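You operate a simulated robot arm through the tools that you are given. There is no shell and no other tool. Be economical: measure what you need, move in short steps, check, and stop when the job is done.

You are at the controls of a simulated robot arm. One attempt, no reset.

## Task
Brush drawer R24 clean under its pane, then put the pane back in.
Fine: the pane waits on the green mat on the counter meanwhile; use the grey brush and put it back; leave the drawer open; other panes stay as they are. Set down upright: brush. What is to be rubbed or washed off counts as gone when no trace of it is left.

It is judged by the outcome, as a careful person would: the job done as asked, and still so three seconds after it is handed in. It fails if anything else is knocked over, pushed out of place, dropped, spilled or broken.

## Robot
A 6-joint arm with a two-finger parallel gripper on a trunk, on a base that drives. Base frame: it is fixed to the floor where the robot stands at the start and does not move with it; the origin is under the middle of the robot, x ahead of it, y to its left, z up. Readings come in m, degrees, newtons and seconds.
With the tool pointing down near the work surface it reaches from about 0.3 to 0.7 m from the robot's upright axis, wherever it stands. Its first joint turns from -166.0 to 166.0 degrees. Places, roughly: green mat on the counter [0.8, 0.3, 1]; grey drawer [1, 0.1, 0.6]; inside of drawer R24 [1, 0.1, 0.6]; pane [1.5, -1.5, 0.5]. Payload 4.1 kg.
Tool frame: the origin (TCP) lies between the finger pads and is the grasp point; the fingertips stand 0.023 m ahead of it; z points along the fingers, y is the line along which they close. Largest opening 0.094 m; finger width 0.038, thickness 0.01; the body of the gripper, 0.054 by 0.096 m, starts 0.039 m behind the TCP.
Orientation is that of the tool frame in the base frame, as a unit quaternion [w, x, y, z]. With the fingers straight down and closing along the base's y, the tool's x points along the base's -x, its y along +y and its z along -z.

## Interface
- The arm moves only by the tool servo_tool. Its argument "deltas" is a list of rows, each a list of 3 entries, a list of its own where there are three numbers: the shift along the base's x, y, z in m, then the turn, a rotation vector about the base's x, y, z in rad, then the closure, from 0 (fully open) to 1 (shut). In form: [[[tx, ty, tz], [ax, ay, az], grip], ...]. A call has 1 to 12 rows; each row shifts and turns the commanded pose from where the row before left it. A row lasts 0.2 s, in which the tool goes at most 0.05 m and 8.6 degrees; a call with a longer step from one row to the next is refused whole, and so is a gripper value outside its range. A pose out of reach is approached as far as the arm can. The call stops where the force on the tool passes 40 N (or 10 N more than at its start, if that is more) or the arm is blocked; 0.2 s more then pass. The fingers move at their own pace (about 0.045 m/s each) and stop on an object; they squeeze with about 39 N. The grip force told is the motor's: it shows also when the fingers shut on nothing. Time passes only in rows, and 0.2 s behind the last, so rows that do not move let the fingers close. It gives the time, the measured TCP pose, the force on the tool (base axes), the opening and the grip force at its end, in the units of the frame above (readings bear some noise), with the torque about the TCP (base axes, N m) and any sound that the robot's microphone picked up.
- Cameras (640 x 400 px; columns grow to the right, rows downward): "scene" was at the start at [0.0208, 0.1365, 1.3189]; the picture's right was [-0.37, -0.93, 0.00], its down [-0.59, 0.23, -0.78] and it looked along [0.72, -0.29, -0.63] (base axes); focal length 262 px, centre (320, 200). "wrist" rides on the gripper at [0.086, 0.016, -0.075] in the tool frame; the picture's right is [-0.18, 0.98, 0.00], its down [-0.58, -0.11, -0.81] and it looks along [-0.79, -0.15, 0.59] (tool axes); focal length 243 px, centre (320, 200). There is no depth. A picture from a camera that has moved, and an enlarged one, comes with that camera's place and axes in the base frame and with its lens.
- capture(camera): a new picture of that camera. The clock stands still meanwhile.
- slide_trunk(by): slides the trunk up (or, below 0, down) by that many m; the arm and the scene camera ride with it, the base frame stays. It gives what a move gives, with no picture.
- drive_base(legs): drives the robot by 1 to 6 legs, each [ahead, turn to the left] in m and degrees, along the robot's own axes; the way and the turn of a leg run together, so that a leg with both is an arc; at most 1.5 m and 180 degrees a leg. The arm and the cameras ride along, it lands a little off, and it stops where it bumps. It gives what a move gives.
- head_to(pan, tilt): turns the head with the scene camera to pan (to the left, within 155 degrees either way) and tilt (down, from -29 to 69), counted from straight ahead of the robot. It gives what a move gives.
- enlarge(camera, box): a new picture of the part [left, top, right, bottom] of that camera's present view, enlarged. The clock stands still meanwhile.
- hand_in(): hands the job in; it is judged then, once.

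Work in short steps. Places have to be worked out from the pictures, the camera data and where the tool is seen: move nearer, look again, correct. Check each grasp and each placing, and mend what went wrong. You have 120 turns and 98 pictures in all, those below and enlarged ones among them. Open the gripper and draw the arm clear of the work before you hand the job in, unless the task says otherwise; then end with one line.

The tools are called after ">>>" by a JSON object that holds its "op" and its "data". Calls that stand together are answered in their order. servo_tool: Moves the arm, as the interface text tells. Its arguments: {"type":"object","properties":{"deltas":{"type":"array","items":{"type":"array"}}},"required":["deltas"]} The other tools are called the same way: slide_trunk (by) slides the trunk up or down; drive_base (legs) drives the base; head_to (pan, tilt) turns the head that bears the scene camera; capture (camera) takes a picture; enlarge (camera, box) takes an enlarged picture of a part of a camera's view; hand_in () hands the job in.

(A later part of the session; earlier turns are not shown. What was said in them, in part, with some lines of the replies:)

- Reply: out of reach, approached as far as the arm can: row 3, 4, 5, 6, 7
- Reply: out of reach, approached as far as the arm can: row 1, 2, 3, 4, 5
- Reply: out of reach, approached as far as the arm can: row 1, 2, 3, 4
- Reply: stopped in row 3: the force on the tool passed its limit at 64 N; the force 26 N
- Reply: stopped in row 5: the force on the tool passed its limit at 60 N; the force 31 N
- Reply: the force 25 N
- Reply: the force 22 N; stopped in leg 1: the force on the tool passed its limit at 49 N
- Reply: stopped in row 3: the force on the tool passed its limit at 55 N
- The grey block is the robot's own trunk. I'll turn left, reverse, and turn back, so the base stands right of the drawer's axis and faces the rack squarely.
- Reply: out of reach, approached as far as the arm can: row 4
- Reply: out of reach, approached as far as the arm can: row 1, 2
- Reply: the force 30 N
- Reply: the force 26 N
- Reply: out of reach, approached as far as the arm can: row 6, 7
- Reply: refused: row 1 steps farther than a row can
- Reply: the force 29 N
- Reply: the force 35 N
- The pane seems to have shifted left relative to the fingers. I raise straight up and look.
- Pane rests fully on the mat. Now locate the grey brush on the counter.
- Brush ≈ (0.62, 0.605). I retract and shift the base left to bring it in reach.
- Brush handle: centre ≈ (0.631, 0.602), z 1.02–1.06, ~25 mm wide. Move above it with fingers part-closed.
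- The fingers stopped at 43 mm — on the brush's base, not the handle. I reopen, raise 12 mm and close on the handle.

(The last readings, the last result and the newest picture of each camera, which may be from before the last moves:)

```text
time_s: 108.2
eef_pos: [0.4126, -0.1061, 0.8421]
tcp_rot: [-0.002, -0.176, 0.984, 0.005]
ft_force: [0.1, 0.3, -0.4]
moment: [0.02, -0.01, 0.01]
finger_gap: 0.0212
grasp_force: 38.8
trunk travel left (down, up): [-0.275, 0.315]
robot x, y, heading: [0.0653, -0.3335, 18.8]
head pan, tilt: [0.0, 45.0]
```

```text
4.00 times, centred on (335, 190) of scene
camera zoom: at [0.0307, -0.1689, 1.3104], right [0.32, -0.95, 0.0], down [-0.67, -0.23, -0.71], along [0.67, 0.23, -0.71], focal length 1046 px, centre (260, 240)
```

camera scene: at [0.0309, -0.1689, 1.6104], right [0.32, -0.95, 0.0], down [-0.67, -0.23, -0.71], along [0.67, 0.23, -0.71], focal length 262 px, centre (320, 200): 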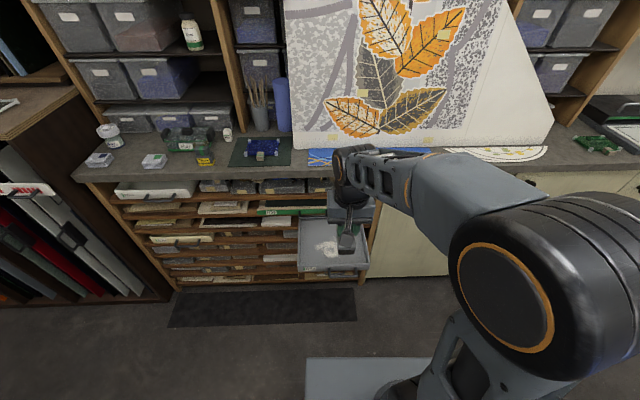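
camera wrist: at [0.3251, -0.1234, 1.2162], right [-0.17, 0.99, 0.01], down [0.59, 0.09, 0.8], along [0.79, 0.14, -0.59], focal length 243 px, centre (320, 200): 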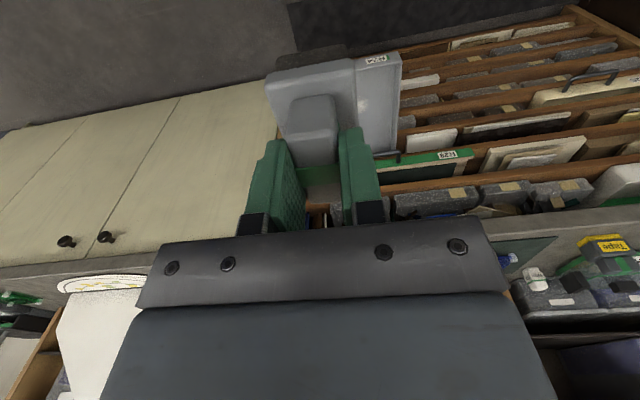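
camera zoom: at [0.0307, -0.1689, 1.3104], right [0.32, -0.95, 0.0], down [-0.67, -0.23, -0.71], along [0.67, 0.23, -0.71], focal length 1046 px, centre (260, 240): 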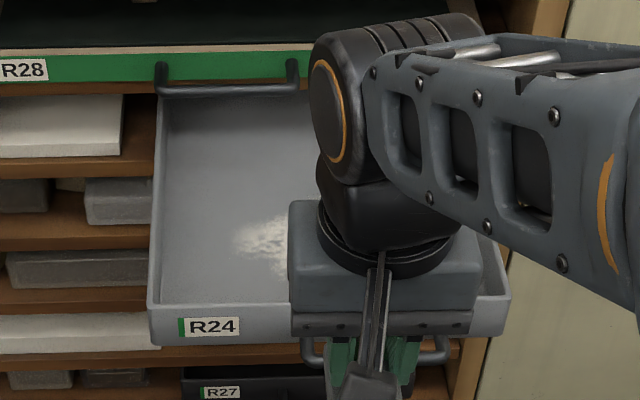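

The dust patch is about 14–16 cm across, centred near (0.69, 0.0). I drive 8 cm closer for reach, then bring the brush above the patch.

>>> {"op": "drive_base", "data": {"legs": [[0.08, 1]]}}

>>> {"op": "servo_tool", "data": {"deltas": [[[0.03, 0.01, 0], [0, 0, 0], 1], [[0.03, 0.01, 0], [0, 0, 0], 1], [[0.03, 0.01, 0], [0, 0, 0], 1], [[0.03, 0.01, 0], [0, 0, 0], 1]]}}

>>> {"op": "capture", "data": {"camera": "wrist"}}

```text
time_s: 109.2
eef_pos: [0.483, -0.0746, 0.8412]
tcp_rot: [-0.001, -0.186, 0.983, 0.005]
ft_force: [0.4, 0.2, -1.0]
moment: [0.01, -0.02, -0.02]
finger_gap: 0.021
grasp_force: 38.7
trunk travel left (down, up): [-0.275, 0.315]
robot x, y, heading: [0.1376, -0.3066, 20.0]
head pan, tilt: [0.0, 45.0]
```

```text
time_s: 110.2
eef_pos: [0.6033, -0.0342, 0.8408]
tcp_rot: [-0.002, -0.186, 0.983, 0.004]
ft_force: [0.3, -0.1, -0.8]
moment: [0.0, -0.03, -0.03]
finger_gap: 0.0214
grasp_force: 38.9
trunk travel left (down, up): [-0.275, 0.315]
robot x, y, heading: [0.1355, -0.306, 19.8]
head pan, tilt: [0.0, 45.0]
```

```text
28 pictures are left
camera wrist: at [0.5167, -0.0521, 0.9164], right [-0.19, 0.98, 0.01], down [0.59, 0.11, 0.8], along [0.79, 0.16, -0.59], focal length 243 px, centre (320, 200)
```

wrist: 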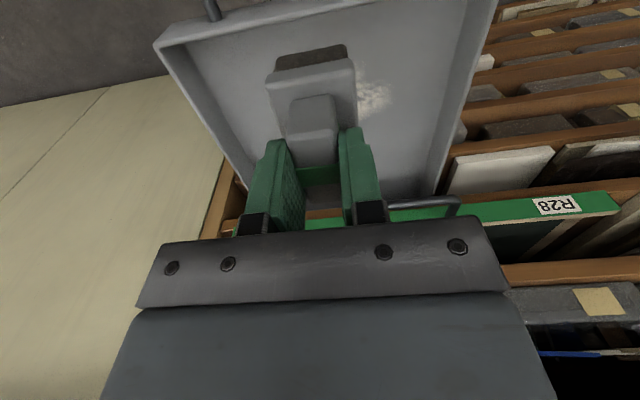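

Move over the front-left of the patch and lower close to the floor.

>>> {"op": "servo_tool", "data": {"deltas": [[[0.005, 0.04, 0], [0, 0, 0], 1], [[0.008, 0.04, 0], [0, 0, 0], 1], [[0, 0.012, -0.03], [0, 0, 0], 1], [[0, 0, -0.04], [0, 0, 0], 1], [[0, 0, -0.04], [0, 0, 0], 1], [[0, 0, -0.02], [0, 0, 0], 1]]}}

>>> {"op": "servo_tool", "data": {"deltas": [[[0, 0, -0.005], [0, 0, 0], 1], [[0, 0, -0.004], [0, 0, 0], 1]]}}

```text
time_s: 111.6
eef_pos: [0.6165, 0.0571, 0.7096]
tcp_rot: [-0.001, -0.186, 0.983, 0.005]
ft_force: [0.2, 0.4, -0.4]
moment: [-0.01, 0.01, -0.03]
finger_gap: 0.0213
grasp_force: 39.3
trunk travel left (down, up): [-0.275, 0.315]
robot x, y, heading: [0.1402, -0.3121, 20.0]
head pan, tilt: [0.0, 45.0]
```

```text
time_s: 112.2
eef_pos: [0.617, 0.0573, 0.7012]
tcp_rot: [-0.002, -0.186, 0.983, 0.004]
ft_force: [0.4, 0.3, -2.1]
moment: [0.02, -0.03, -0.02]
finger_gap: 0.0215
grasp_force: 39.3
trunk travel left (down, up): [-0.275, 0.315]
robot x, y, heading: [0.1391, -0.3076, 19.9]
head pan, tilt: [0.0, 45.0]
```

>>> {"op": "servo_tool", "data": {"deltas": [[[0, 0, -0.003], [0, 0, 0], 1], [[0, 0, -0.002], [0, 0, 0], 1]]}}

>>> {"op": "servo_tool", "data": {"deltas": [[[0, 0, -0.002], [0, 0, 0], 1]]}}

```text
time_s: 112.8
eef_pos: [0.6167, 0.0568, 0.6987]
tcp_rot: [-0.001, -0.186, 0.983, 0.005]
ft_force: [-0.8, -0.9, 10.4]
moment: [-0.27, 0.21, -0.05]
finger_gap: 0.0214
grasp_force: 38.8
trunk travel left (down, up): [-0.275, 0.315]
robot x, y, heading: [0.1378, -0.3096, 19.9]
head pan, tilt: [0.0, 45.0]
```

```text
time_s: 113.2
eef_pos: [0.6155, 0.0574, 0.6998]
tcp_rot: [0.0, -0.186, 0.983, 0.005]
ft_force: [-3.5, -1.5, 24.9]
moment: [-0.56, 0.6, -0.04]
finger_gap: 0.0215
grasp_force: 38.8
trunk travel left (down, up): [-0.275, 0.315]
robot x, y, heading: [0.1379, -0.3046, 19.5]
head pan, tilt: [0.0, 45.0]
```

Contact at z ≈ 0.6985. Ease to a moderate pressure and stroke to the right across the front of the patch.

>>> {"op": "servo_tool", "data": {"deltas": [[[0, 0, 0.001], [0, 0, 0], 1], [[0.0068, -0.0188, 0], [0, 0, 0], 1], [[0.0068, -0.0188, 0], [0, 0, 0], 1], [[0.0068, -0.0188, 0], [0, 0, 0], 1], [[0.0068, -0.0188, 0], [0, 0, 0], 1], [[0.0068, -0.0188, 0], [0, 0, 0], 1], [[0.0068, -0.0188, 0], [0, 0, 0], 1], [[0.0068, -0.0188, 0], [0, 0, 0], 1], [[0.0068, -0.0188, 0], [0, 0, 0], 1]]}}

>>> {"op": "capture", "data": {"camera": "wrist"}}

```text
time_s: 115.2
eef_pos: [0.6702, -0.0928, 0.6983]
tcp_rot: [0.0, -0.186, 0.983, 0.004]
ft_force: [-2.8, 8.2, 29.1]
moment: [0.12, 0.04, -0.02]
finger_gap: 0.0213
grasp_force: 39.0
trunk travel left (down, up): [-0.275, 0.315]
robot x, y, heading: [0.1366, -0.3068, 19.9]
head pan, tilt: [0.0, 45.0]
```

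```text
27 pictures are left
camera wrist: at [0.5836, -0.1109, 0.7731], right [-0.19, 0.98, 0.01], down [0.58, 0.1, 0.81], along [0.79, 0.16, -0.59], focal length 243 px, centre (320, 200)
```

wrist: 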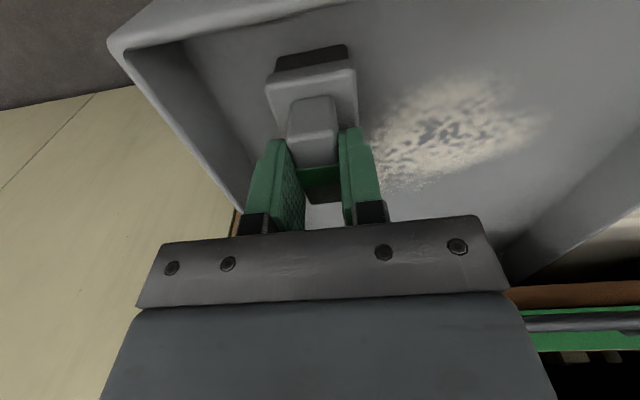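

Dust remains where the brush passed only once; it may need several passes. I sweep the middle line back to the left, then the far line to the right.

>>> {"op": "servo_tool", "data": {"deltas": [[[0.0235, 0.0085, 0.001], [0, 0, 0], 1], [[0.0235, 0.0085, 0], [0, 0, 0], 1], [[-0.0068, 0.0188, 0], [0, 0, 0], 1], [[-0.0068, 0.0188, 0], [0, 0, 0], 1], [[-0.0068, 0.0188, 0], [0, 0, 0], 1], [[-0.0068, 0.0188, 0], [0, 0, 0], 1], [[-0.0068, 0.0188, 0], [0, 0, 0], 1], [[-0.0068, 0.0188, 0], [0, 0, 0], 1], [[-0.0068, 0.0188, 0], [0, 0, 0], 1], [[-0.0068, 0.0188, 0], [0, 0, 0], 1]]}}

>>> {"op": "capture", "data": {"camera": "wrist"}}

```text
time_s: 117.4
eef_pos: [0.6614, 0.0741, 0.6986]
tcp_rot: [-0.001, -0.185, 0.983, 0.006]
ft_force: [1.5, -3.6, 13.5]
moment: [-0.11, -0.28, -0.03]
finger_gap: 0.0216
grasp_force: 38.7
trunk travel left (down, up): [-0.275, 0.315]
robot x, y, heading: [0.1399, -0.3073, 19.8]
head pan, tilt: [0.0, 45.0]
```

```text
26 pictures are left
camera wrist: at [0.5755, 0.0567, 0.7731], right [-0.19, 0.98, 0.01], down [0.58, 0.1, 0.8], along [0.79, 0.16, -0.59], focal length 243 px, centre (320, 200)
```

wrist: 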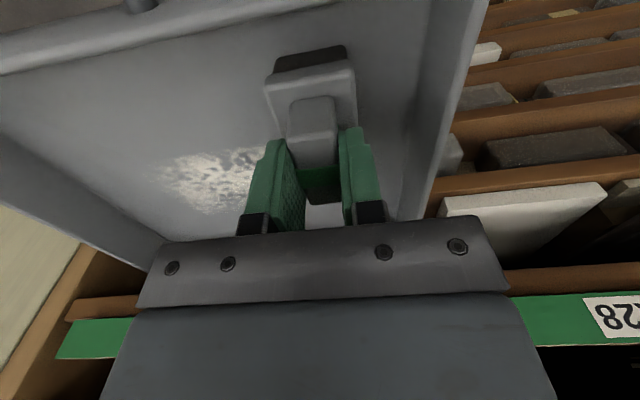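

The near half is now clean. Next the far line, 4 cm deeper, sweeping right.

>>> {"op": "servo_tool", "data": {"deltas": [[[0.0188, 0.007, 0], [0, 0, 0], 1], [[0.0188, 0.007, 0], [0, 0, 0], 1], [[0.0068, -0.0188, 0], [0, 0, 0], 1], [[0.0068, -0.0188, 0], [0, 0, 0], 1], [[0.0068, -0.0188, 0], [0, 0, 0], 1], [[0.0068, -0.0188, 0], [0, 0, 0], 1], [[0.0068, -0.0188, 0], [0, 0, 0], 1], [[0.0068, -0.0188, 0], [0, 0, 0], 1], [[0.0068, -0.0188, 0], [0, 0, 0], 1], [[0.0068, -0.0188, 0], [0, 0, 0], 1], [[0.0034, -0.0094, 0], [0, 0, 0], 1]]}}

>>> {"op": "capture", "data": {"camera": "wrist"}}

>>> {"op": "enlarge", "data": {"camera": "scene", "box": [240, 120, 440, 245]}}

```text
time_s: 117.9
eef_pos: [0.6843, 0.0853, 0.6985]
tcp_rot: [-0.008, -0.186, 0.983, 0.003]
ft_force: [-13.2, -9.4, 8.1]
moment: [0.48, -1.07, -0.47]
finger_gap: 0.0212
grasp_force: 39.2
trunk travel left (down, up): [-0.275, 0.315]
robot x, y, heading: [0.1389, -0.3084, 19.8]
head pan, tilt: [0.0, 45.0]
stopped in row 2: the force on the tool passed its limit at 66 N (the readings are from after the stop); the commanded pose is now the measured one
```

```text
25 pictures are left
camera wrist: at [0.5981, 0.067, 0.7748], right [-0.19, 0.98, 0.01], down [0.59, 0.11, 0.8], along [0.78, 0.15, -0.6], focal length 243 px, centre (320, 200)
```

wrist: 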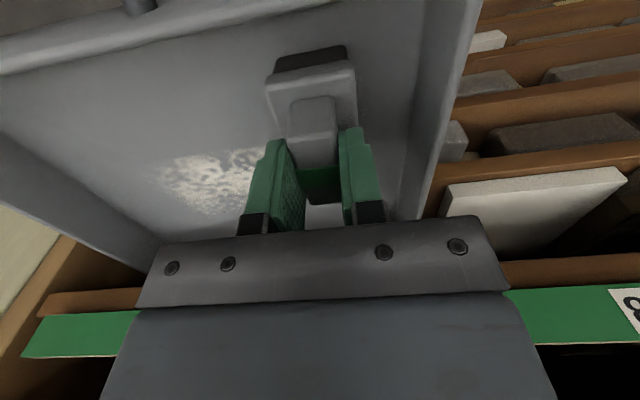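

```text
3.20 times, centred on (340, 182) of scene
camera zoom: at [0.1007, -0.1446, 1.3104], right [0.34, -0.94, 0.0], down [-0.66, -0.24, -0.71], along [0.67, 0.24, -0.71], focal length 837 px, centre (256, 256)
```

zoom: 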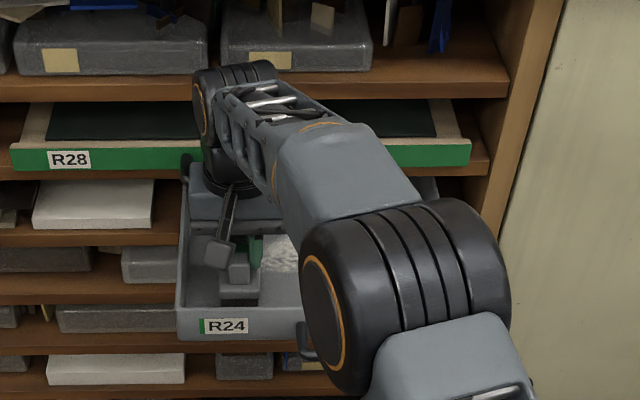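

The gripper body touched R28's handle: the brush friction had been dragging R24 inward when I shifted deeper. I lift off, back away, and look at both drawers.

>>> {"op": "servo_tool", "data": {"deltas": [[[-0.01, -0.004, 0.01], [0, 0, 0], 1], [[-0.02, -0.007, 0.03], [0, 0, 0], 1], [[-0.03, -0.011, 0.03], [0, 0, 0], 1], [[-0.035, -0.013, 0.02], [0, 0, 0], 1], [[-0.04, -0.014, 0.02], [0, 0, 0], 1], [[-0.04, -0.014, 0.0], [0, 0, 0], 1]]}}

>>> {"op": "capture", "data": {"camera": "wrist"}}

>>> {"op": "enlarge", "data": {"camera": "scene", "box": [220, 110, 420, 235]}}

```text
time_s: 119.3
eef_pos: [0.5083, 0.0208, 0.8071]
tcp_rot: [-0.009, -0.186, 0.983, 0.003]
ft_force: [0.6, 0.2, -1.6]
moment: [-0.02, 0.02, -0.03]
finger_gap: 0.0212
grasp_force: 39.5
trunk travel left (down, up): [-0.275, 0.315]
robot x, y, heading: [0.1398, -0.3113, 19.7]
head pan, tilt: [0.0, 45.0]
```

```text
23 pictures are left
camera wrist: at [0.4233, 0.0049, 0.8833], right [-0.19, 0.98, 0.01], down [0.59, 0.11, 0.8], along [0.78, 0.15, -0.6], focal length 243 px, centre (320, 200)
```

wrist: 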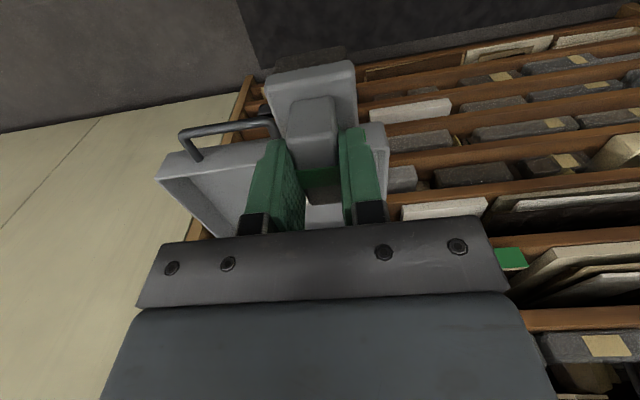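

```text
3.20 times, centred on (320, 172) of scene
camera zoom: at [0.103, -0.1431, 1.3103], right [0.34, -0.94, 0.0], down [-0.67, -0.24, -0.71], along [0.66, 0.24, -0.71], focal length 837 px, centre (320, 288)
```

zoom: 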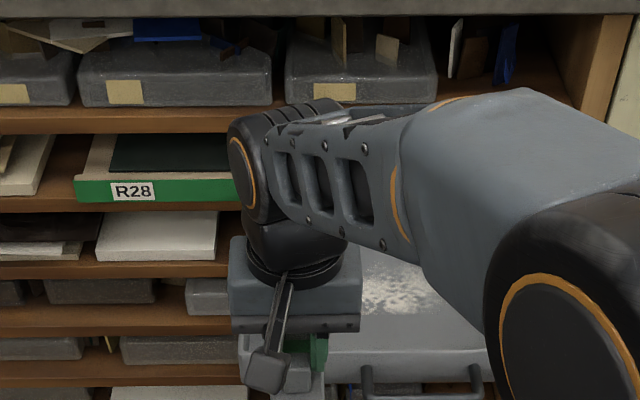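

R24 slid in by about 7.5 cm; R28 looks in place. I'll set the brush inside R24, right of R28's handle, behind the front wall, and drag R24 out again.

>>> {"op": "servo_tool", "data": {"deltas": [[[0.015, -0.041, 0], [0.0, 0.0, 0], 1], [[0.015, -0.041, 0], [0, 0, 0], 1], [[0.015, -0.042, 0], [0, 0, 0], 1], [[0.043, 0.0158, 0], [0, 0, 0], 1], [[0.043, 0.0158, 0], [0, 0, 0], 1], [[0.043, 0.0158, 0], [0, 0, 0], 1], [[0.043, 0.0158, 0], [0, 0, 0], 1], [[0, 0, -0.04], [0, 0, 0], 1], [[0, 0, -0.04], [0, 0, 0], 1], [[0, 0, -0.02], [0, 0, 0], 1]]}}

>>> {"op": "capture", "data": {"camera": "wrist"}}

```text
time_s: 121.5
eef_pos: [0.7269, -0.039, 0.7069]
tcp_rot: [-0.008, -0.185, 0.983, 0.003]
ft_force: [0.0, -0.4, -1.2]
moment: [-0.03, 0.02, -0.02]
finger_gap: 0.021
grasp_force: 38.6
trunk travel left (down, up): [-0.275, 0.315]
robot x, y, heading: [0.138, -0.3049, 19.7]
head pan, tilt: [0.0, 45.0]
```

```text
21 pictures are left
camera wrist: at [0.6412, -0.056, 0.7838], right [-0.19, 0.98, 0.01], down [0.59, 0.11, 0.8], along [0.78, 0.15, -0.6], focal length 243 px, centre (320, 200)
```

wrist: 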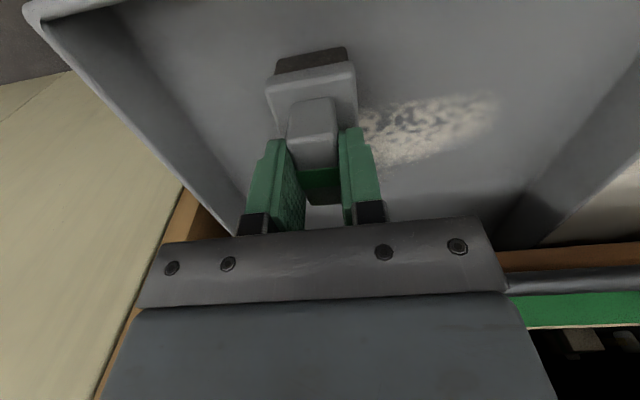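

Press lightly and drag toward me 8 cm.

>>> {"op": "servo_tool", "data": {"deltas": [[[0, 0, -0.006], [0, 0, 0], 1], [[0, 0, -0.005], [0, 0, 0], 1], [[-0.015, -0.0055, 0], [0, 0, 0], 1], [[-0.015, -0.0055, 0], [0, 0, 0], 1], [[-0.015, -0.0055, 0], [0, 0, 0], 1], [[-0.015, -0.0055, 0], [0, 0, 0], 1], [[-0.015, -0.0055, 0], [0, 0, 0], 1]]}}

>>> {"op": "capture", "data": {"camera": "wrist"}}

```text
time_s: 123.1
eef_pos: [0.6506, -0.0663, 0.6985]
tcp_rot: [-0.007, -0.185, 0.983, 0.003]
ft_force: [-2.7, -0.7, 21.8]
moment: [0.03, -0.57, 0.01]
finger_gap: 0.0212
grasp_force: 38.5
trunk travel left (down, up): [-0.275, 0.315]
robot x, y, heading: [0.1385, -0.3075, 19.9]
head pan, tilt: [0.0, 45.0]
```

```text
20 pictures are left
camera wrist: at [0.5654, -0.0838, 0.7739], right [-0.19, 0.98, 0.01], down [0.59, 0.11, 0.8], along [0.78, 0.15, -0.6], focal length 243 px, centre (320, 200)
```

wrist: 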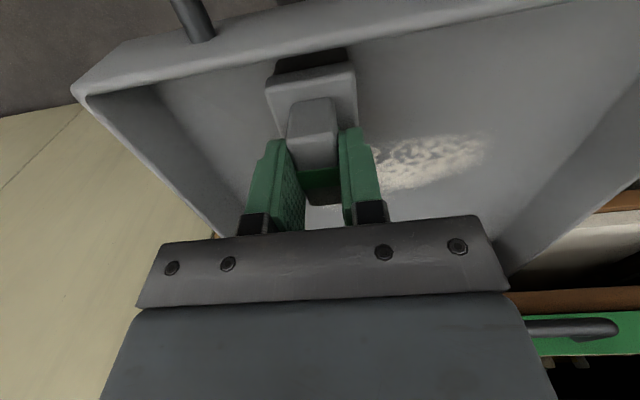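

The brush slipped ~3 cm and is now near the front wall; drag on 6 cm with the wall's help.

>>> {"op": "servo_tool", "data": {"deltas": [[[-0.012, -0.0044, 0], [0, 0, 0], 1], [[-0.012, -0.0044, 0], [0, 0, 0], 1], [[-0.012, -0.0044, 0], [0, 0, 0], 1], [[-0.012, -0.0044, 0], [0, 0, 0], 1]]}}

>>> {"op": "capture", "data": {"camera": "wrist"}}

```text
time_s: 124.1
eef_pos: [0.6061, -0.083, 0.6982]
tcp_rot: [-0.005, -0.186, 0.983, 0.003]
ft_force: [8.6, 0.9, 25.8]
moment: [0.17, -1.07, -0.02]
finger_gap: 0.0216
grasp_force: 38.8
trunk travel left (down, up): [-0.275, 0.315]
robot x, y, heading: [0.1387, -0.3092, 19.8]
head pan, tilt: [0.0, 45.0]
```

```text
19 pictures are left
camera wrist: at [0.5192, -0.101, 0.7732], right [-0.19, 0.98, 0.01], down [0.59, 0.11, 0.8], along [0.79, 0.15, -0.6], focal length 243 px, centre (320, 200)
```

wrist: 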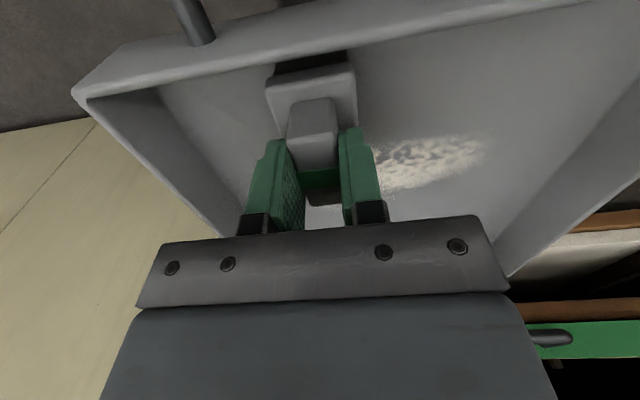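

The wall carries the drawer now: it's fully out again. Lift, then sweep the remaining band (lifting whenever I change line).

>>> {"op": "servo_tool", "data": {"deltas": [[[0.006, 0.002, 0.02], [0, 0, 0], 1], [[0.037, -0.008, 0.01], [0, 0, 0], 1], [[0.037, -0.008, -0.01], [0, 0, 0], 1], [[0, 0, -0.0195], [0, 0, 0], 1], [[-0.0067, 0.0183, 0], [0, 0, 0], 1], [[-0.0067, 0.0183, 0], [0, 0, 0], 1], [[-0.0067, 0.0183, 0], [0, 0, 0], 1], [[-0.0067, 0.0183, 0], [0, 0, 0], 1], [[-0.0067, 0.0183, 0], [0, 0, 0], 1], [[-0.0067, 0.0183, 0], [0, 0, 0], 1], [[-0.0067, 0.0183, 0], [0, 0, 0], 1], [[-0.0067, 0.0183, 0], [0, 0, 0], 1]]}}

>>> {"op": "capture", "data": {"camera": "wrist"}}

```text
time_s: 126.7
eef_pos: [0.631, 0.0492, 0.6979]
tcp_rot: [-0.008, -0.186, 0.983, 0.004]
ft_force: [1.1, -4.5, 14.0]
moment: [-0.09, -0.52, -0.16]
finger_gap: 0.0215
grasp_force: 39.2
trunk travel left (down, up): [-0.275, 0.315]
robot x, y, heading: [0.1376, -0.3104, 20.1]
head pan, tilt: [0.0, 45.0]
```

```text
18 pictures are left
camera wrist: at [0.5446, 0.0311, 0.7737], right [-0.19, 0.98, 0.01], down [0.59, 0.11, 0.8], along [0.78, 0.15, -0.6], focal length 243 px, centre (320, 200)
```

wrist: 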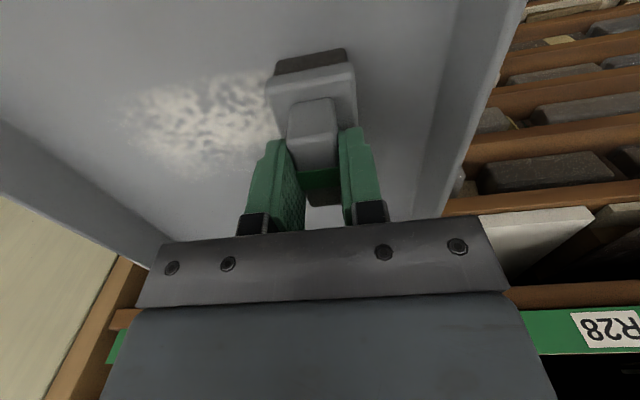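

One pass only thins the dust; a second removes it. Sweep the same line back.

>>> {"op": "servo_tool", "data": {"deltas": [[[-0.0067, 0.0183, -0.0005], [0, 0, 0], 1], [[0.0067, -0.0183, 0], [0, 0, 0], 1], [[0.0067, -0.0183, 0], [0, 0, 0], 1], [[0.0067, -0.0183, 0], [0, 0, 0], 1], [[0.0067, -0.0183, 0], [0, 0, 0], 1], [[0.0067, -0.0183, 0], [0, 0, 0], 1], [[0.0067, -0.0183, 0], [0, 0, 0], 1], [[0.0067, -0.0183, 0], [0, 0, 0], 1], [[0.0067, -0.0183, 0], [0, 0, 0], 1], [[0.0067, -0.0183, 0], [0, 0, 0], 1]]}}

>>> {"op": "capture", "data": {"camera": "wrist"}}

```text
time_s: 128.9
eef_pos: [0.6828, -0.0986, 0.6982]
tcp_rot: [-0.007, -0.186, 0.982, 0.002]
ft_force: [-2.5, 6.6, 21.6]
moment: [0.16, -0.32, 0.04]
finger_gap: 0.0211
grasp_force: 39.1
trunk travel left (down, up): [-0.275, 0.315]
robot x, y, heading: [0.1337, -0.3044, 19.8]
head pan, tilt: [0.0, 45.0]
```

```text
17 pictures are left
camera wrist: at [0.5979, -0.1158, 0.7734], right [-0.19, 0.98, 0.01], down [0.59, 0.11, 0.8], along [0.78, 0.15, -0.6], focal length 243 px, centre (320, 200)
```

wrist: 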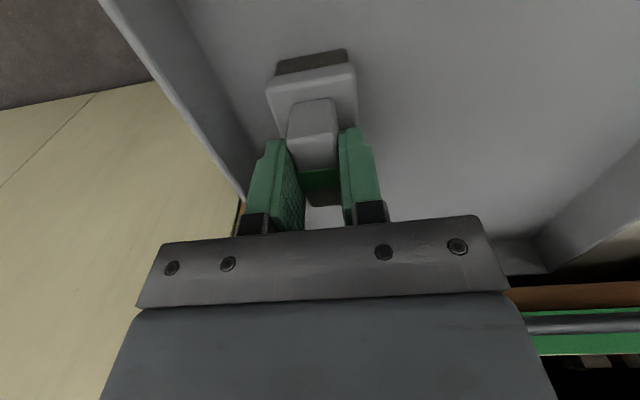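

Looks clean in view. Lift clear and inspect the whole floor.

>>> {"op": "servo_tool", "data": {"deltas": [[[0, 0, 0.03], [0, 0, 0], 1], [[0, 0, 0.04], [0, 0, 0], 1], [[-0.03, -0.011, 0.03], [0, 0, 0], 1], [[-0.04, -0.015, 0.01], [0, 0, 0], 1], [[-0.045, -0.016, 0], [0, 0, 0], 1], [[-0.045, -0.016, 0], [0, 0, 0], 1], [[-0.045, -0.016, 0], [0, 0, 0], 1]]}}

>>> {"op": "drive_base", "data": {"legs": [[-0.12, 0]]}}

>>> {"op": "enlarge", "data": {"camera": "wrist", "box": [160, 0, 560, 250]}}

>>> {"op": "enlarge", "data": {"camera": "scene", "box": [240, 120, 400, 220]}}

```text
time_s: 130.5
eef_pos: [0.4785, -0.1704, 0.8061]
tcp_rot: [-0.008, -0.186, 0.983, 0.003]
ft_force: [0.5, 0.8, -1.1]
moment: [0.0, 0.05, -0.01]
finger_gap: 0.0213
grasp_force: 38.6
trunk travel left (down, up): [-0.275, 0.315]
robot x, y, heading: [0.1369, -0.309, 20.1]
head pan, tilt: [0.0, 45.0]
```

```text
time_s: 131.8
eef_pos: [0.3666, -0.2113, 0.8059]
tcp_rot: [-0.008, -0.186, 0.983, 0.002]
ft_force: [0.0, -0.2, 0.3]
moment: [0.03, 0.01, 0.0]
finger_gap: 0.0213
grasp_force: 38.9
trunk travel left (down, up): [-0.275, 0.315]
robot x, y, heading: [0.0264, -0.3495, 19.9]
head pan, tilt: [0.0, 45.0]
```

```text
1.60 times, centred on (360, 125) of wrist
camera zoom: at [0.2807, -0.229, 0.882], right [-0.19, 0.98, 0.01], down [0.59, 0.11, 0.8], along [0.78, 0.15, -0.6], focal length 388 px, centre (256, 320)
```

zoom: 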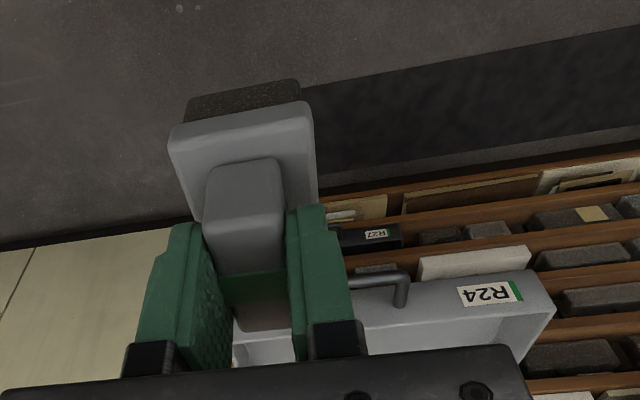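

```text
4.00 times, centred on (320, 170) of scene
camera zoom: at [-0.0099, -0.1839, 1.3104], right [0.34, -0.94, 0.0], down [-0.67, -0.24, -0.71], along [0.67, 0.24, -0.71], focal length 1046 px, centre (320, 320)
```

zoom: 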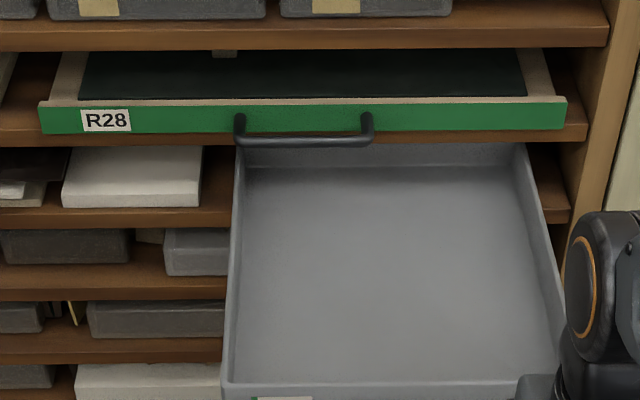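

The floor looks clean. One closer check for faint traces.

>>> {"op": "enlarge", "data": {"camera": "scene", "box": [292, 155, 384, 220]}}

```text
6.15 times, centred on (338, 188) of scene
camera zoom: at [-0.0099, -0.1839, 1.3104], right [0.34, -0.94, 0.0], down [-0.67, -0.24, -0.71], along [0.67, 0.24, -0.71], focal length 1610 px, centre (209, 277)
```

zoom: 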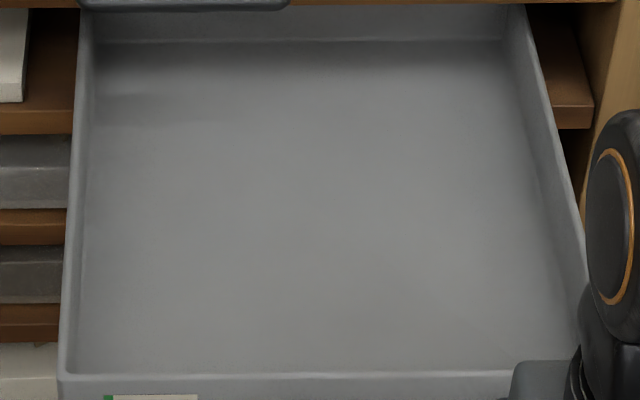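

Completely clean. Raise the trunk and return to the brush's place.

>>> {"op": "slide_trunk", "data": {"by": 0.3}}

>>> {"op": "drive_base", "data": {"legs": [[0, 65], [0.648, 0], [0, -65]]}}

>>> {"op": "capture", "data": {"camera": "wrist"}}

```text
time_s: 134.8
eef_pos: [0.3664, -0.2115, 1.1069]
tcp_rot: [-0.008, -0.186, 0.982, 0.003]
ft_force: [0.2, -0.5, -1.2]
moment: [0.02, -0.01, 0.04]
finger_gap: 0.0215
grasp_force: 39.0
trunk travel left (down, up): [-0.575, 0.015]
robot x, y, heading: [0.0218, -0.3489, 19.6]
head pan, tilt: [0.0, 45.0]
```

```text
time_s: 144.1
eef_pos: [0.4192, 0.4348, 1.1059]
tcp_rot: [-0.008, -0.187, 0.982, 0.002]
ft_force: [1.1, -0.2, -0.8]
moment: [0.01, 0.01, 0.02]
finger_gap: 0.0212
grasp_force: 38.8
trunk travel left (down, up): [-0.575, 0.015]
robot x, y, heading: [0.079, 0.2957, 19.9]
head pan, tilt: [0.0, 45.0]
```

```text
13 pictures are left
camera wrist: at [0.3335, 0.4173, 1.182], right [-0.19, 0.98, 0.01], down [0.59, 0.11, 0.8], along [0.78, 0.16, -0.6], focal length 243 px, centre (320, 200)
```

wrist: 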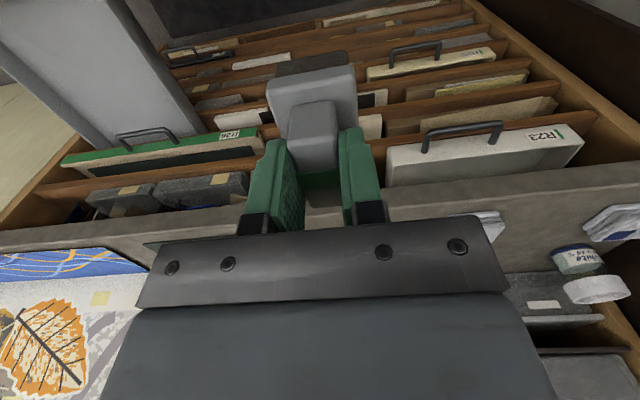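

Carry the brush back above its spot, slightly higher first.

>>> {"op": "servo_tool", "data": {"deltas": [[[-0.0145, 0.039, 0.018], [0, 0, 0], 1], [[-0.0145, 0.04, 0.018], [0, 0, 0], 1], [[0.04, 0.0145, 0], [0, 0, 0], 1], [[0.04, 0.0145, 0], [0, 0, 0], 1], [[0.04, 0.0145, 0], [0, 0, 0], 1], [[0.04, 0.0145, 0], [0, 0, 0], 1], [[0.04, 0.0145, 0], [0, 0, 0], 1], [[0.039, 0.0145, 0], [0, 0, 0], 1], [[0, 0, -0.03], [0, 0, 0], 1], [[0, 0, -0.03], [0, 0, 0], 1]]}}

>>> {"op": "capture", "data": {"camera": "wrist"}}

```text
time_s: 146.3
eef_pos: [0.6283, 0.601, 1.0804]
tcp_rot: [-0.007, -0.186, 0.982, 0.004]
ft_force: [0.2, 0.7, -0.5]
moment: [-0.02, -0.01, -0.01]
finger_gap: 0.0214
grasp_force: 38.9
trunk travel left (down, up): [-0.575, 0.015]
robot x, y, heading: [0.0778, 0.2943, 20.3]
head pan, tilt: [0.0, 45.0]
```

```text
12 pictures are left
camera wrist: at [0.5431, 0.5831, 1.1571], right [-0.19, 0.98, 0.01], down [0.59, 0.11, 0.8], along [0.78, 0.16, -0.6], focal length 243 px, centre (320, 200)
```

wrist: 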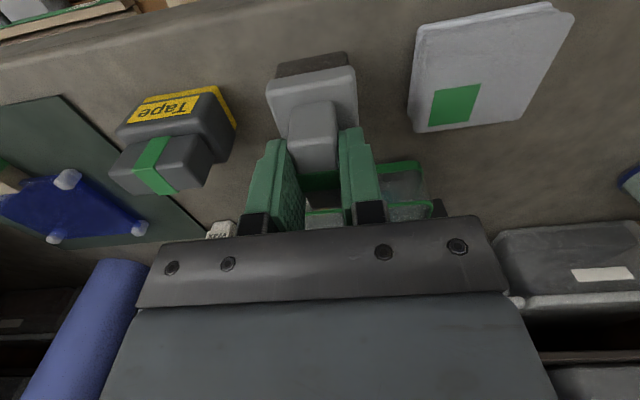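

Right over its former spot. Lower to contact (~1.061), release and rise.

>>> {"op": "servo_tool", "data": {"deltas": [[[0, 0, -0.012], [0, 0, 0], 1], [[0, 0, -0.005], [0, 0, 0], 1], [[0, 0, -0.002], [0, 0, 0], 1]]}}

```text
time_s: 147.1
eef_pos: [0.6296, 0.5995, 1.0628]
tcp_rot: [-0.008, -0.187, 0.982, 0.003]
ft_force: [0.3, -0.4, -1.3]
moment: [0.0, -0.01, 0.02]
finger_gap: 0.0212
grasp_force: 38.4
trunk travel left (down, up): [-0.575, 0.015]
robot x, y, heading: [0.0787, 0.2966, 20.4]
head pan, tilt: [0.0, 45.0]
```

>>> {"op": "servo_tool", "data": {"deltas": [[[0, 0, -0.002], [0, 0, 0], 1], [[0, 0, -0.0015], [0, 0, 0], 1]]}}

```text
time_s: 147.7
eef_pos: [0.6287, 0.6004, 1.059]
tcp_rot: [-0.008, -0.187, 0.982, 0.003]
ft_force: [-0.8, -0.1, 0.4]
moment: [-0.03, -0.06, -0.02]
finger_gap: 0.0212
grasp_force: 39.1
trunk travel left (down, up): [-0.575, 0.015]
robot x, y, heading: [0.0816, 0.294, 20.2]
head pan, tilt: [0.0, 45.0]
```

>>> {"op": "servo_tool", "data": {"deltas": [[[0, 0, -0.0015], [0, 0, 0], 1]]}}

>>> {"op": "servo_tool", "data": {"deltas": [[[0, 0, 0], [0, 0, 0], 0.45], [[0, 0, 0], [0, 0, 0], 0.45], [[0, 0, 0.02], [0, 0, 0], 0.45], [[0, 0, 0.04], [0, 0, 0], 0.45], [[0, 0, 0.03], [0, 0, 0], 0.45], [[-0.04, -0.014, 0.01], [0, 0, 0], 0.45], [[-0.04, -0.014, 0], [0, 0, 0], 0.45], [[-0.04, -0.014, 0], [0, 0, 0], 0.45], [[-0.04, -0.014, 0], [0, 0, 0], 0.45]]}}

>>> {"op": "capture", "data": {"camera": "wrist"}}

```text
time_s: 148.1
eef_pos: [0.6282, 0.6014, 1.0591]
tcp_rot: [-0.007, -0.187, 0.982, 0.003]
ft_force: [-1.7, -0.2, 7.0]
moment: [-0.14, -0.22, -0.05]
finger_gap: 0.0215
grasp_force: 38.9
trunk travel left (down, up): [-0.575, 0.015]
robot x, y, heading: [0.0782, 0.2952, 20.1]
head pan, tilt: [0.0, 45.0]
```

```text
time_s: 150.1
eef_pos: [0.4669, 0.5447, 1.1584]
tcp_rot: [-0.008, -0.187, 0.982, 0.002]
ft_force: [-0.1, -0.6, 0.1]
moment: [-0.03, -0.04, 0.0]
finger_gap: 0.0516
grasp_force: 0.1
trunk travel left (down, up): [-0.575, 0.015]
robot x, y, heading: [0.0786, 0.2943, 20.2]
head pan, tilt: [0.0, 45.0]
```

```text
11 pictures are left
camera wrist: at [0.382, 0.527, 1.2347], right [-0.19, 0.98, 0.01], down [0.59, 0.11, 0.8], along [0.78, 0.16, -0.6], focal length 243 px, centre (320, 200)
```

wrist: 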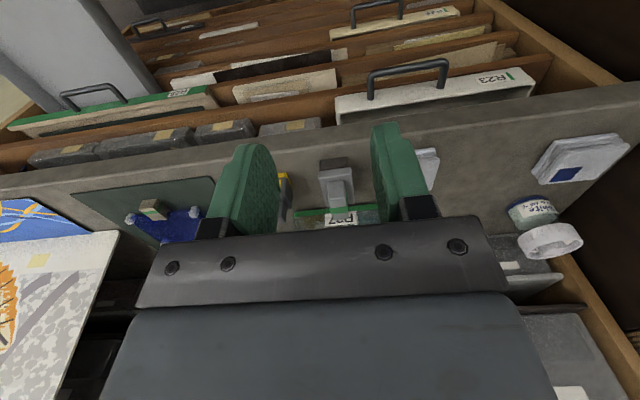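

Brush stands upright in its place. Now back to the base pose for the pane (reverse of before), also trimming the small tool tilt.

>>> {"op": "servo_tool", "data": {"deltas": [[[-0.02, -0.007, -0.01], [0, -0.012, 0], 0.35]]}}

>>> {"op": "drive_base", "data": {"legs": [[0, 81.5], [-0.321, 0], [0, -83]]}}

>>> {"op": "capture", "data": {"camera": "wrist"}}

```text
time_s: 150.5
eef_pos: [0.4488, 0.5378, 1.1486]
tcp_rot: [-0.001, -0.188, 0.982, 0.001]
ft_force: [0.9, 0.7, 0.3]
moment: [0.02, 0.01, 0.0]
finger_gap: 0.0613
grasp_force: 0.1
trunk travel left (down, up): [-0.575, 0.015]
robot x, y, heading: [0.0788, 0.2994, 20.2]
head pan, tilt: [0.0, 45.0]
```

```text
time_s: 159.7
eef_pos: [0.5238, 0.216, 1.1476]
tcp_rot: [-0.002, -0.176, 0.984, 0.002]
ft_force: [-0.6, -0.6, -1.0]
moment: [0.02, 0.01, 0.02]
finger_gap: 0.0614
grasp_force: 0.1
trunk travel left (down, up): [-0.575, 0.015]
robot x, y, heading: [0.1513, -0.0168, 19.0]
head pan, tilt: [0.0, 45.0]
```

```text
10 pictures are left
camera wrist: at [0.4364, 0.1991, 1.2231], right [-0.17, 0.99, 0.0], down [0.59, 0.1, 0.8], along [0.79, 0.14, -0.59], focal length 243 px, centre (320, 200)
```

wrist: 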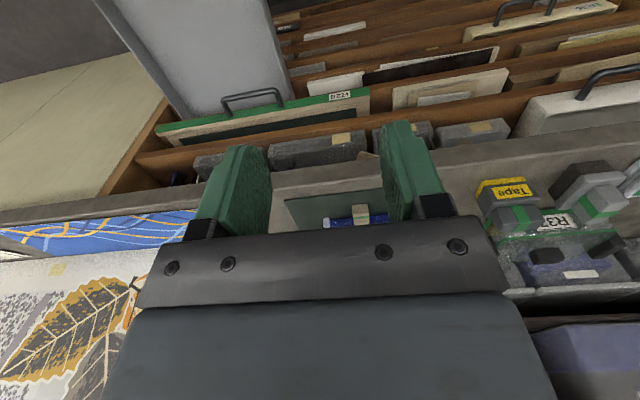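

Move above the knob where I released it: (0.746, 0.3195).

>>> {"op": "servo_tool", "data": {"deltas": [[[0.037, 0.0173, 0], [0, 0, 0], 0.35], [[0.037, 0.0173, 0], [0, 0, 0], 0.35], [[0.037, 0.0173, 0], [0, 0, 0], 0.35], [[0.037, 0.0173, 0], [0, 0, 0], 0.35], [[0.037, 0.0173, -0.01], [0, 0, 0], 0.35], [[0.037, 0.0173, -0.02], [0, 0, 0], 0.35], [[0, 0, -0.03], [0, 0, 0], 0.35], [[0, 0, -0.03], [0, 0, 0], 0.35]]}}

>>> {"op": "enlarge", "data": {"camera": "wrist", "box": [200, 60, 440, 240]}}

```text
time_s: 161.5
eef_pos: [0.7447, 0.3193, 1.0564]
tcp_rot: [-0.002, -0.175, 0.985, 0.001]
ft_force: [-0.3, 0.3, 1.0]
moment: [0.03, -0.01, -0.04]
finger_gap: 0.0611
grasp_force: 0.1
trunk travel left (down, up): [-0.575, 0.015]
robot x, y, heading: [0.145, -0.0213, 18.9]
head pan, tilt: [0.0, 45.0]
```

```text
2.22 times, centred on (320, 150) of wrist
camera zoom: at [0.6586, 0.3033, 1.1327], right [-0.17, 0.99, 0.0], down [0.59, 0.1, 0.8], along [0.79, 0.14, -0.59], focal length 539 px, centre (320, 311)
```

zoom: 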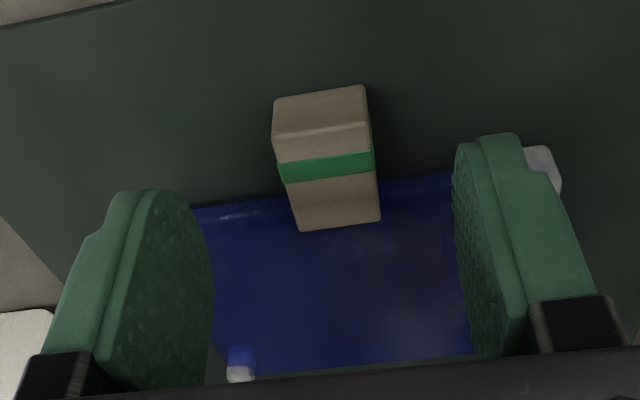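

Centred. Descend to 1.0187 and close.

>>> {"op": "servo_tool", "data": {"deltas": [[[0, 0, -0.02], [0, 0, 0], 0.35], [[0.001, 0, -0.014], [0, 0, 0], 0.35], [[0, 0, -0.0035], [0, 0, 0], 0.35], [[0, 0, 0], [0, 0, 0], 1], [[0, 0, 0], [0, 0, 0], 1], [[0, 0, 0], [0, 0, 0], 1]]}}

```text
time_s: 162.9
eef_pos: [0.7478, 0.3189, 1.0207]
tcp_rot: [-0.001, -0.176, 0.984, 0.001]
ft_force: [0.6, 1.2, 1.0]
moment: [-0.02, -0.04, 0.05]
finger_gap: 0.0254
grasp_force: 38.6
trunk travel left (down, up): [-0.575, 0.015]
robot x, y, heading: [0.1436, -0.0226, 19.0]
head pan, tilt: [0.0, 45.0]
```

Gripped. Lift, retract, and drive back to the drawer.

>>> {"op": "servo_tool", "data": {"deltas": [[[0, 0, 0.01], [0, 0, 0], 1], [[0, 0, 0.03], [0, 0, 0], 1], [[0, 0, 0.04], [0, 0, 0], 1], [[-0.04, -0.0137, 0.015], [0, 0, 0], 1], [[-0.04, -0.0137, 0], [0, 0, 0], 1], [[-0.04, -0.0137, 0], [0, 0, 0], 1], [[-0.04, -0.0137, 0], [0, 0, 0], 1], [[-0.04, -0.0137, 0], [0, 0, 0], 1], [[-0.04, -0.0137, 0], [0, 0, 0], 1]]}}

>>> {"op": "drive_base", "data": {"legs": [[0, 56.3], [-0.331, 0], [0, -57]]}}

>>> {"op": "slide_trunk", "data": {"by": -0.28}}

>>> {"op": "capture", "data": {"camera": "scene"}}

```text
time_s: 164.9
eef_pos: [0.5069, 0.2373, 1.1165]
tcp_rot: [-0.002, -0.176, 0.984, 0.002]
ft_force: [0.3, 0.2, -1.7]
moment: [-0.02, 0.1, 0.0]
finger_gap: 0.0253
grasp_force: 38.9
trunk travel left (down, up): [-0.575, 0.015]
robot x, y, heading: [0.1465, -0.0217, 19.0]
head pan, tilt: [0.0, 45.0]
```

```text
time_s: 172.2
eef_pos: [0.4239, -0.0909, 1.117]
tcp_rot: [-0.002, -0.172, 0.985, 0.003]
ft_force: [0.1, 0.5, -1.5]
moment: [-0.05, 0.08, 0.01]
finger_gap: 0.0251
grasp_force: 39.5
trunk travel left (down, up): [-0.575, 0.015]
robot x, y, heading: [0.063, -0.3421, 18.3]
head pan, tilt: [0.0, 45.0]
```

```text
time_s: 175.0
eef_pos: [0.4238, -0.0905, 0.8364]
tcp_rot: [-0.002, -0.172, 0.985, 0.001]
ft_force: [-0.7, -0.2, -0.5]
moment: [-0.03, 0.04, 0.02]
finger_gap: 0.0253
grasp_force: 39.4
trunk travel left (down, up): [-0.295, 0.295]
robot x, y, heading: [0.0621, -0.3462, 18.2]
head pan, tilt: [0.0, 45.0]
```

```text
8 pictures are left
camera scene: at [0.0307, -0.1776, 1.3304], right [0.31, -0.95, 0.0], down [-0.67, -0.22, -0.71], along [0.67, 0.22, -0.71], focal length 262 px, centre (320, 200)
```

scene: 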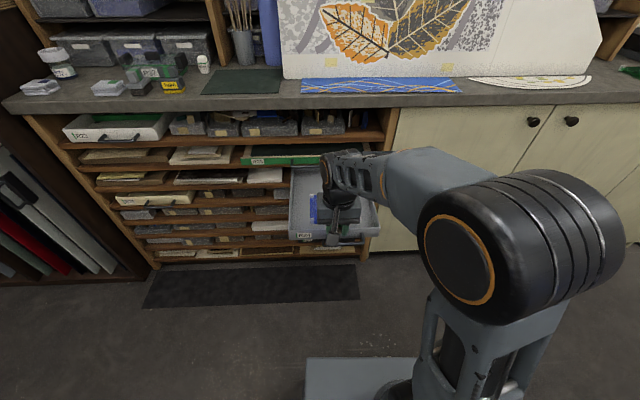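

Move over the drawer to (0.618, −0.026) and check before lowering.

>>> {"op": "servo_tool", "data": {"deltas": [[[0.039, 0.0129, 0], [0, 0, 0], 1], [[0.039, 0.0129, 0], [0, 0, 0], 1], [[0.039, 0.0129, 0], [0, 0, 0], 1], [[0.039, 0.0129, 0], [0, 0, 0], 1], [[0.038, 0.0129, 0], [0, 0, 0], 1], [[0, 0, -0.04], [0, 0, 0], 1], [[0, 0, -0.04], [0, 0, 0], 1]]}}

>>> {"op": "capture", "data": {"camera": "wrist"}}

```text
time_s: 176.6
eef_pos: [0.619, -0.026, 0.7561]
tcp_rot: [-0.002, -0.172, 0.985, 0.002]
ft_force: [-0.3, -0.2, -1.3]
moment: [-0.02, 0.07, -0.01]
finger_gap: 0.0251
grasp_force: 38.9
trunk travel left (down, up): [-0.295, 0.295]
robot x, y, heading: [0.0639, -0.3454, 18.3]
head pan, tilt: [0.0, 45.0]
```

```text
7 pictures are left
camera wrist: at [0.5312, -0.0409, 0.8307], right [-0.16, 0.99, 0.0], down [0.59, 0.09, 0.8], along [0.79, 0.13, -0.59], focal length 243 px, centre (320, 200)
```

wrist: 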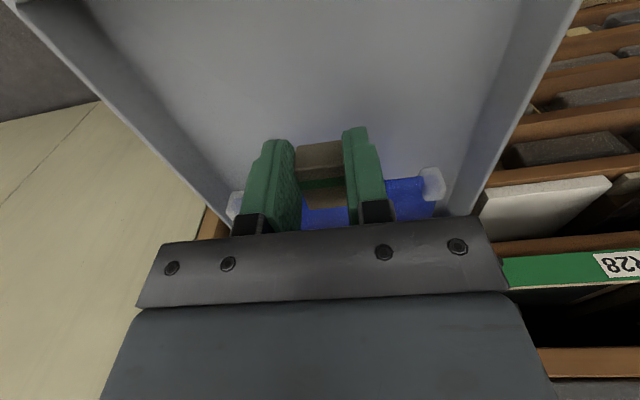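

Well inside the drawer. Lower to just above the floor, then feel for contact.

>>> {"op": "servo_tool", "data": {"deltas": [[[0, 0, -0.03], [0, 0, 0], 1], [[0, 0, -0.03], [0, 0, 0], 1], [[0, 0, -0.025], [0, 0, 0], 1], [[0, 0, -0.01], [0, 0, 0], 1]]}}

>>> {"op": "servo_tool", "data": {"deltas": [[[0, 0, -0.003], [0, 0, 0], 1], [[0, 0, -0.002], [0, 0, 0], 1]]}}

```text
time_s: 177.6
eef_pos: [0.6195, -0.0261, 0.6605]
tcp_rot: [-0.002, -0.172, 0.985, 0.002]
ft_force: [-0.2, -0.1, -1.6]
moment: [-0.01, 0.05, -0.01]
finger_gap: 0.0253
grasp_force: 38.8
trunk travel left (down, up): [-0.295, 0.295]
robot x, y, heading: [0.0594, -0.3437, 18.1]
head pan, tilt: [0.0, 45.0]
```

```text
time_s: 178.2
eef_pos: [0.6177, -0.0254, 0.6559]
tcp_rot: [-0.001, -0.172, 0.985, 0.001]
ft_force: [-0.3, 0.2, -2.1]
moment: [-0.03, 0.09, -0.02]
finger_gap: 0.025
grasp_force: 39.0
trunk travel left (down, up): [-0.295, 0.295]
robot x, y, heading: [0.0626, -0.3441, 18.4]
head pan, tilt: [0.0, 45.0]
```

>>> {"op": "servo_tool", "data": {"deltas": [[[0, 0, -0.0015], [0, 0, 0], 1], [[0, 0, -0.001], [0, 0, 0], 1]]}}

```text
time_s: 178.8
eef_pos: [0.6181, -0.0274, 0.656]
tcp_rot: [-0.001, -0.172, 0.985, 0.002]
ft_force: [-1.7, -0.4, 2.9]
moment: [-0.06, -0.38, -0.05]
finger_gap: 0.0253
grasp_force: 39.2
trunk travel left (down, up): [-0.295, 0.295]
robot x, y, heading: [0.0606, -0.3413, 18.2]
head pan, tilt: [0.0, 45.0]
```

Contact. One millimetre more, release, rise and back away.

>>> {"op": "servo_tool", "data": {"deltas": [[[0, 0, -0.001], [0, 0, 0], 1]]}}

>>> {"op": "servo_tool", "data": {"deltas": [[[0, 0, 0], [0, 0, 0], 0.35], [[0, 0, 0], [0, 0, 0], 0.35], [[0, 0, 0], [0, 0, 0], 0.35], [[0, 0, 0.02], [0, 0, 0], 0.35], [[0, 0, 0.04], [0, 0, 0], 0.35], [[0, 0, 0.04], [0, 0, 0], 0.35], [[-0.035, -0.012, 0.02], [0, 0, 0], 0], [[-0.04, -0.014, 0.02], [0, 0, 0], 0], [[-0.04, -0.014, 0], [0, 0, 0], 0], [[-0.04, -0.014, 0], [0, 0, 0], 0]]}}

>>> {"op": "drive_base", "data": {"legs": [[-0.12, 0]]}}

>>> {"op": "capture", "data": {"camera": "scene"}}

>>> {"op": "enlarge", "data": {"camera": "scene", "box": [240, 120, 400, 220]}}

```text
time_s: 179.2
eef_pos: [0.6187, -0.0279, 0.6527]
tcp_rot: [-0.001, -0.173, 0.985, 0.003]
ft_force: [0.0, 0.6, 6.3]
moment: [-0.07, -0.43, 0.04]
finger_gap: 0.0252
grasp_force: 39.2
trunk travel left (down, up): [-0.295, 0.295]
robot x, y, heading: [0.0647, -0.3408, 18.6]
head pan, tilt: [0.0, 45.0]
```

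```text
time_s: 181.4
eef_pos: [0.4623, -0.0804, 0.7932]
tcp_rot: [-0.002, -0.172, 0.985, 0.003]
ft_force: [1.4, 0.1, 0.4]
moment: [0.01, 0.05, -0.01]
finger_gap: 0.094
grasp_force: 0.0
trunk travel left (down, up): [-0.295, 0.295]
robot x, y, heading: [0.0619, -0.3427, 18.5]
head pan, tilt: [0.0, 45.0]
```

```text
time_s: 182.7
eef_pos: [0.3478, -0.1182, 0.7934]
tcp_rot: [-0.001, -0.172, 0.985, 0.002]
ft_force: [0.2, -0.8, 0.4]
moment: [-0.01, 0.02, 0.01]
finger_gap: 0.0942
grasp_force: 0.0
trunk travel left (down, up): [-0.295, 0.295]
robot x, y, heading: [-0.053, -0.3812, 18.0]
head pan, tilt: [0.0, 45.0]
```

```text
6 pictures are left
camera scene: at [-0.0836, -0.2154, 1.3304], right [0.31, -0.95, 0.0], down [-0.67, -0.22, -0.71], along [0.67, 0.22, -0.71], focal length 262 px, centre (320, 200)
```

scene: 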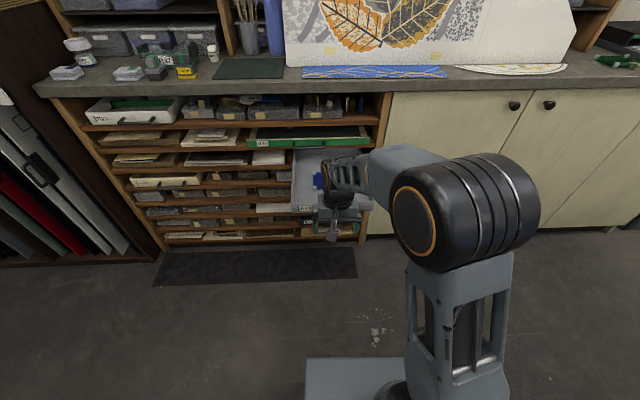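

```text
4.00 times, centred on (320, 170) of scene
camera zoom: at [-0.0836, -0.2154, 1.3304], right [0.31, -0.95, 0.0], down [-0.67, -0.22, -0.71], along [0.67, 0.22, -0.71], focal length 1046 px, centre (320, 320)
```

zoom: 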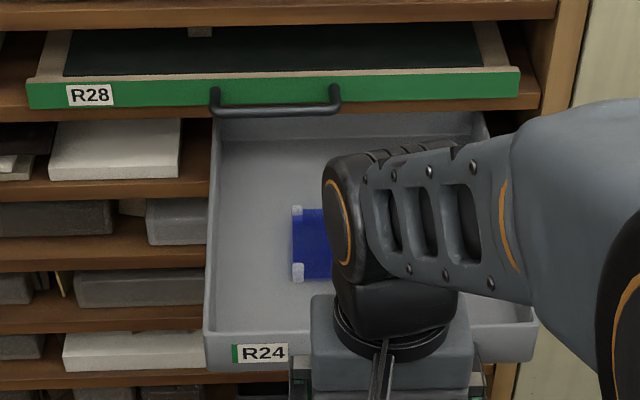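

The pane is in the drawer. I move the arm aside to the right for a final unobstructed check.

>>> {"op": "servo_tool", "data": {"deltas": [[[-0.01, -0.04, 0.01], [0, 0, 0], 0], [[-0.01, -0.04, 0.01], [0, 0, 0], 0], [[-0.01, -0.04, 0.01], [0, 0, 0], 0], [[-0.01, -0.04, 0.01], [0, 0, 0], 0]]}}

>>> {"op": "enlarge", "data": {"camera": "scene", "box": [240, 110, 400, 230]}}

>>> {"op": "enlarge", "data": {"camera": "scene", "box": [40, 20, 300, 130]}}

```text
time_s: 183.7
eef_pos: [0.308, -0.2777, 0.8346]
tcp_rot: [-0.002, -0.172, 0.985, 0.002]
ft_force: [0.3, 0.2, -0.2]
moment: [-0.03, 0.02, 0.02]
finger_gap: 0.0942
grasp_force: 0.1
trunk travel left (down, up): [-0.295, 0.295]
robot x, y, heading: [-0.0486, -0.3821, 18.0]
head pan, tilt: [0.0, 45.0]
```

```text
3.33 times, centred on (320, 170) of scene
camera zoom: at [-0.0836, -0.2153, 1.3303], right [0.31, -0.95, 0.0], down [-0.67, -0.22, -0.71], along [0.67, 0.22, -0.71], focal length 872 px, centre (320, 300)
```

zoom: 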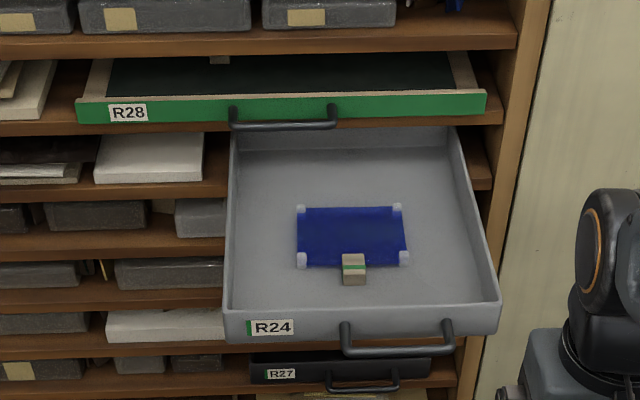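

```text
2.46 times, centred on (170, 75) of scene
camera zoom: at [-0.0836, -0.2153, 1.3303], right [0.31, -0.95, 0.0], down [-0.67, -0.22, -0.71], along [0.67, 0.22, -0.71], focal length 644 px, centre (689, 508)
```

zoom: 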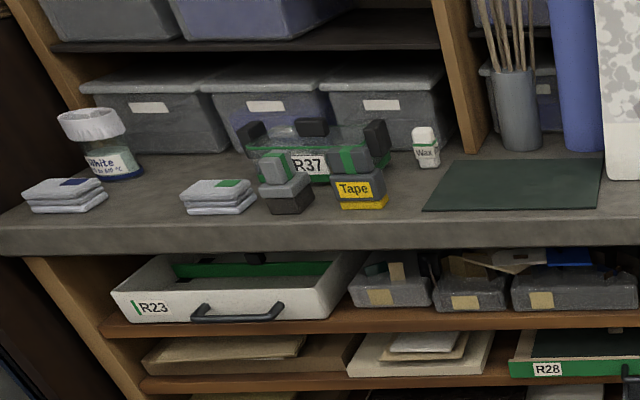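

R24 is spotless, the pane lies flat in it with the drawer open, the brush stands upright at its place, and R28 and the other items look undisturbed. Handing in.

>>> {"op": "hand_in", "data": {}}

```text
The job is handed in.
```

Drawer R24 is brushed clean with no dust visible on its floor. The pane is back in it, close to its original spot, with the drawer left open about 28 cm. The grey brush stands upright in its place on the counter. While brushing I bumped R28's handle once; R28 looks unmoved to within a few millimetres.
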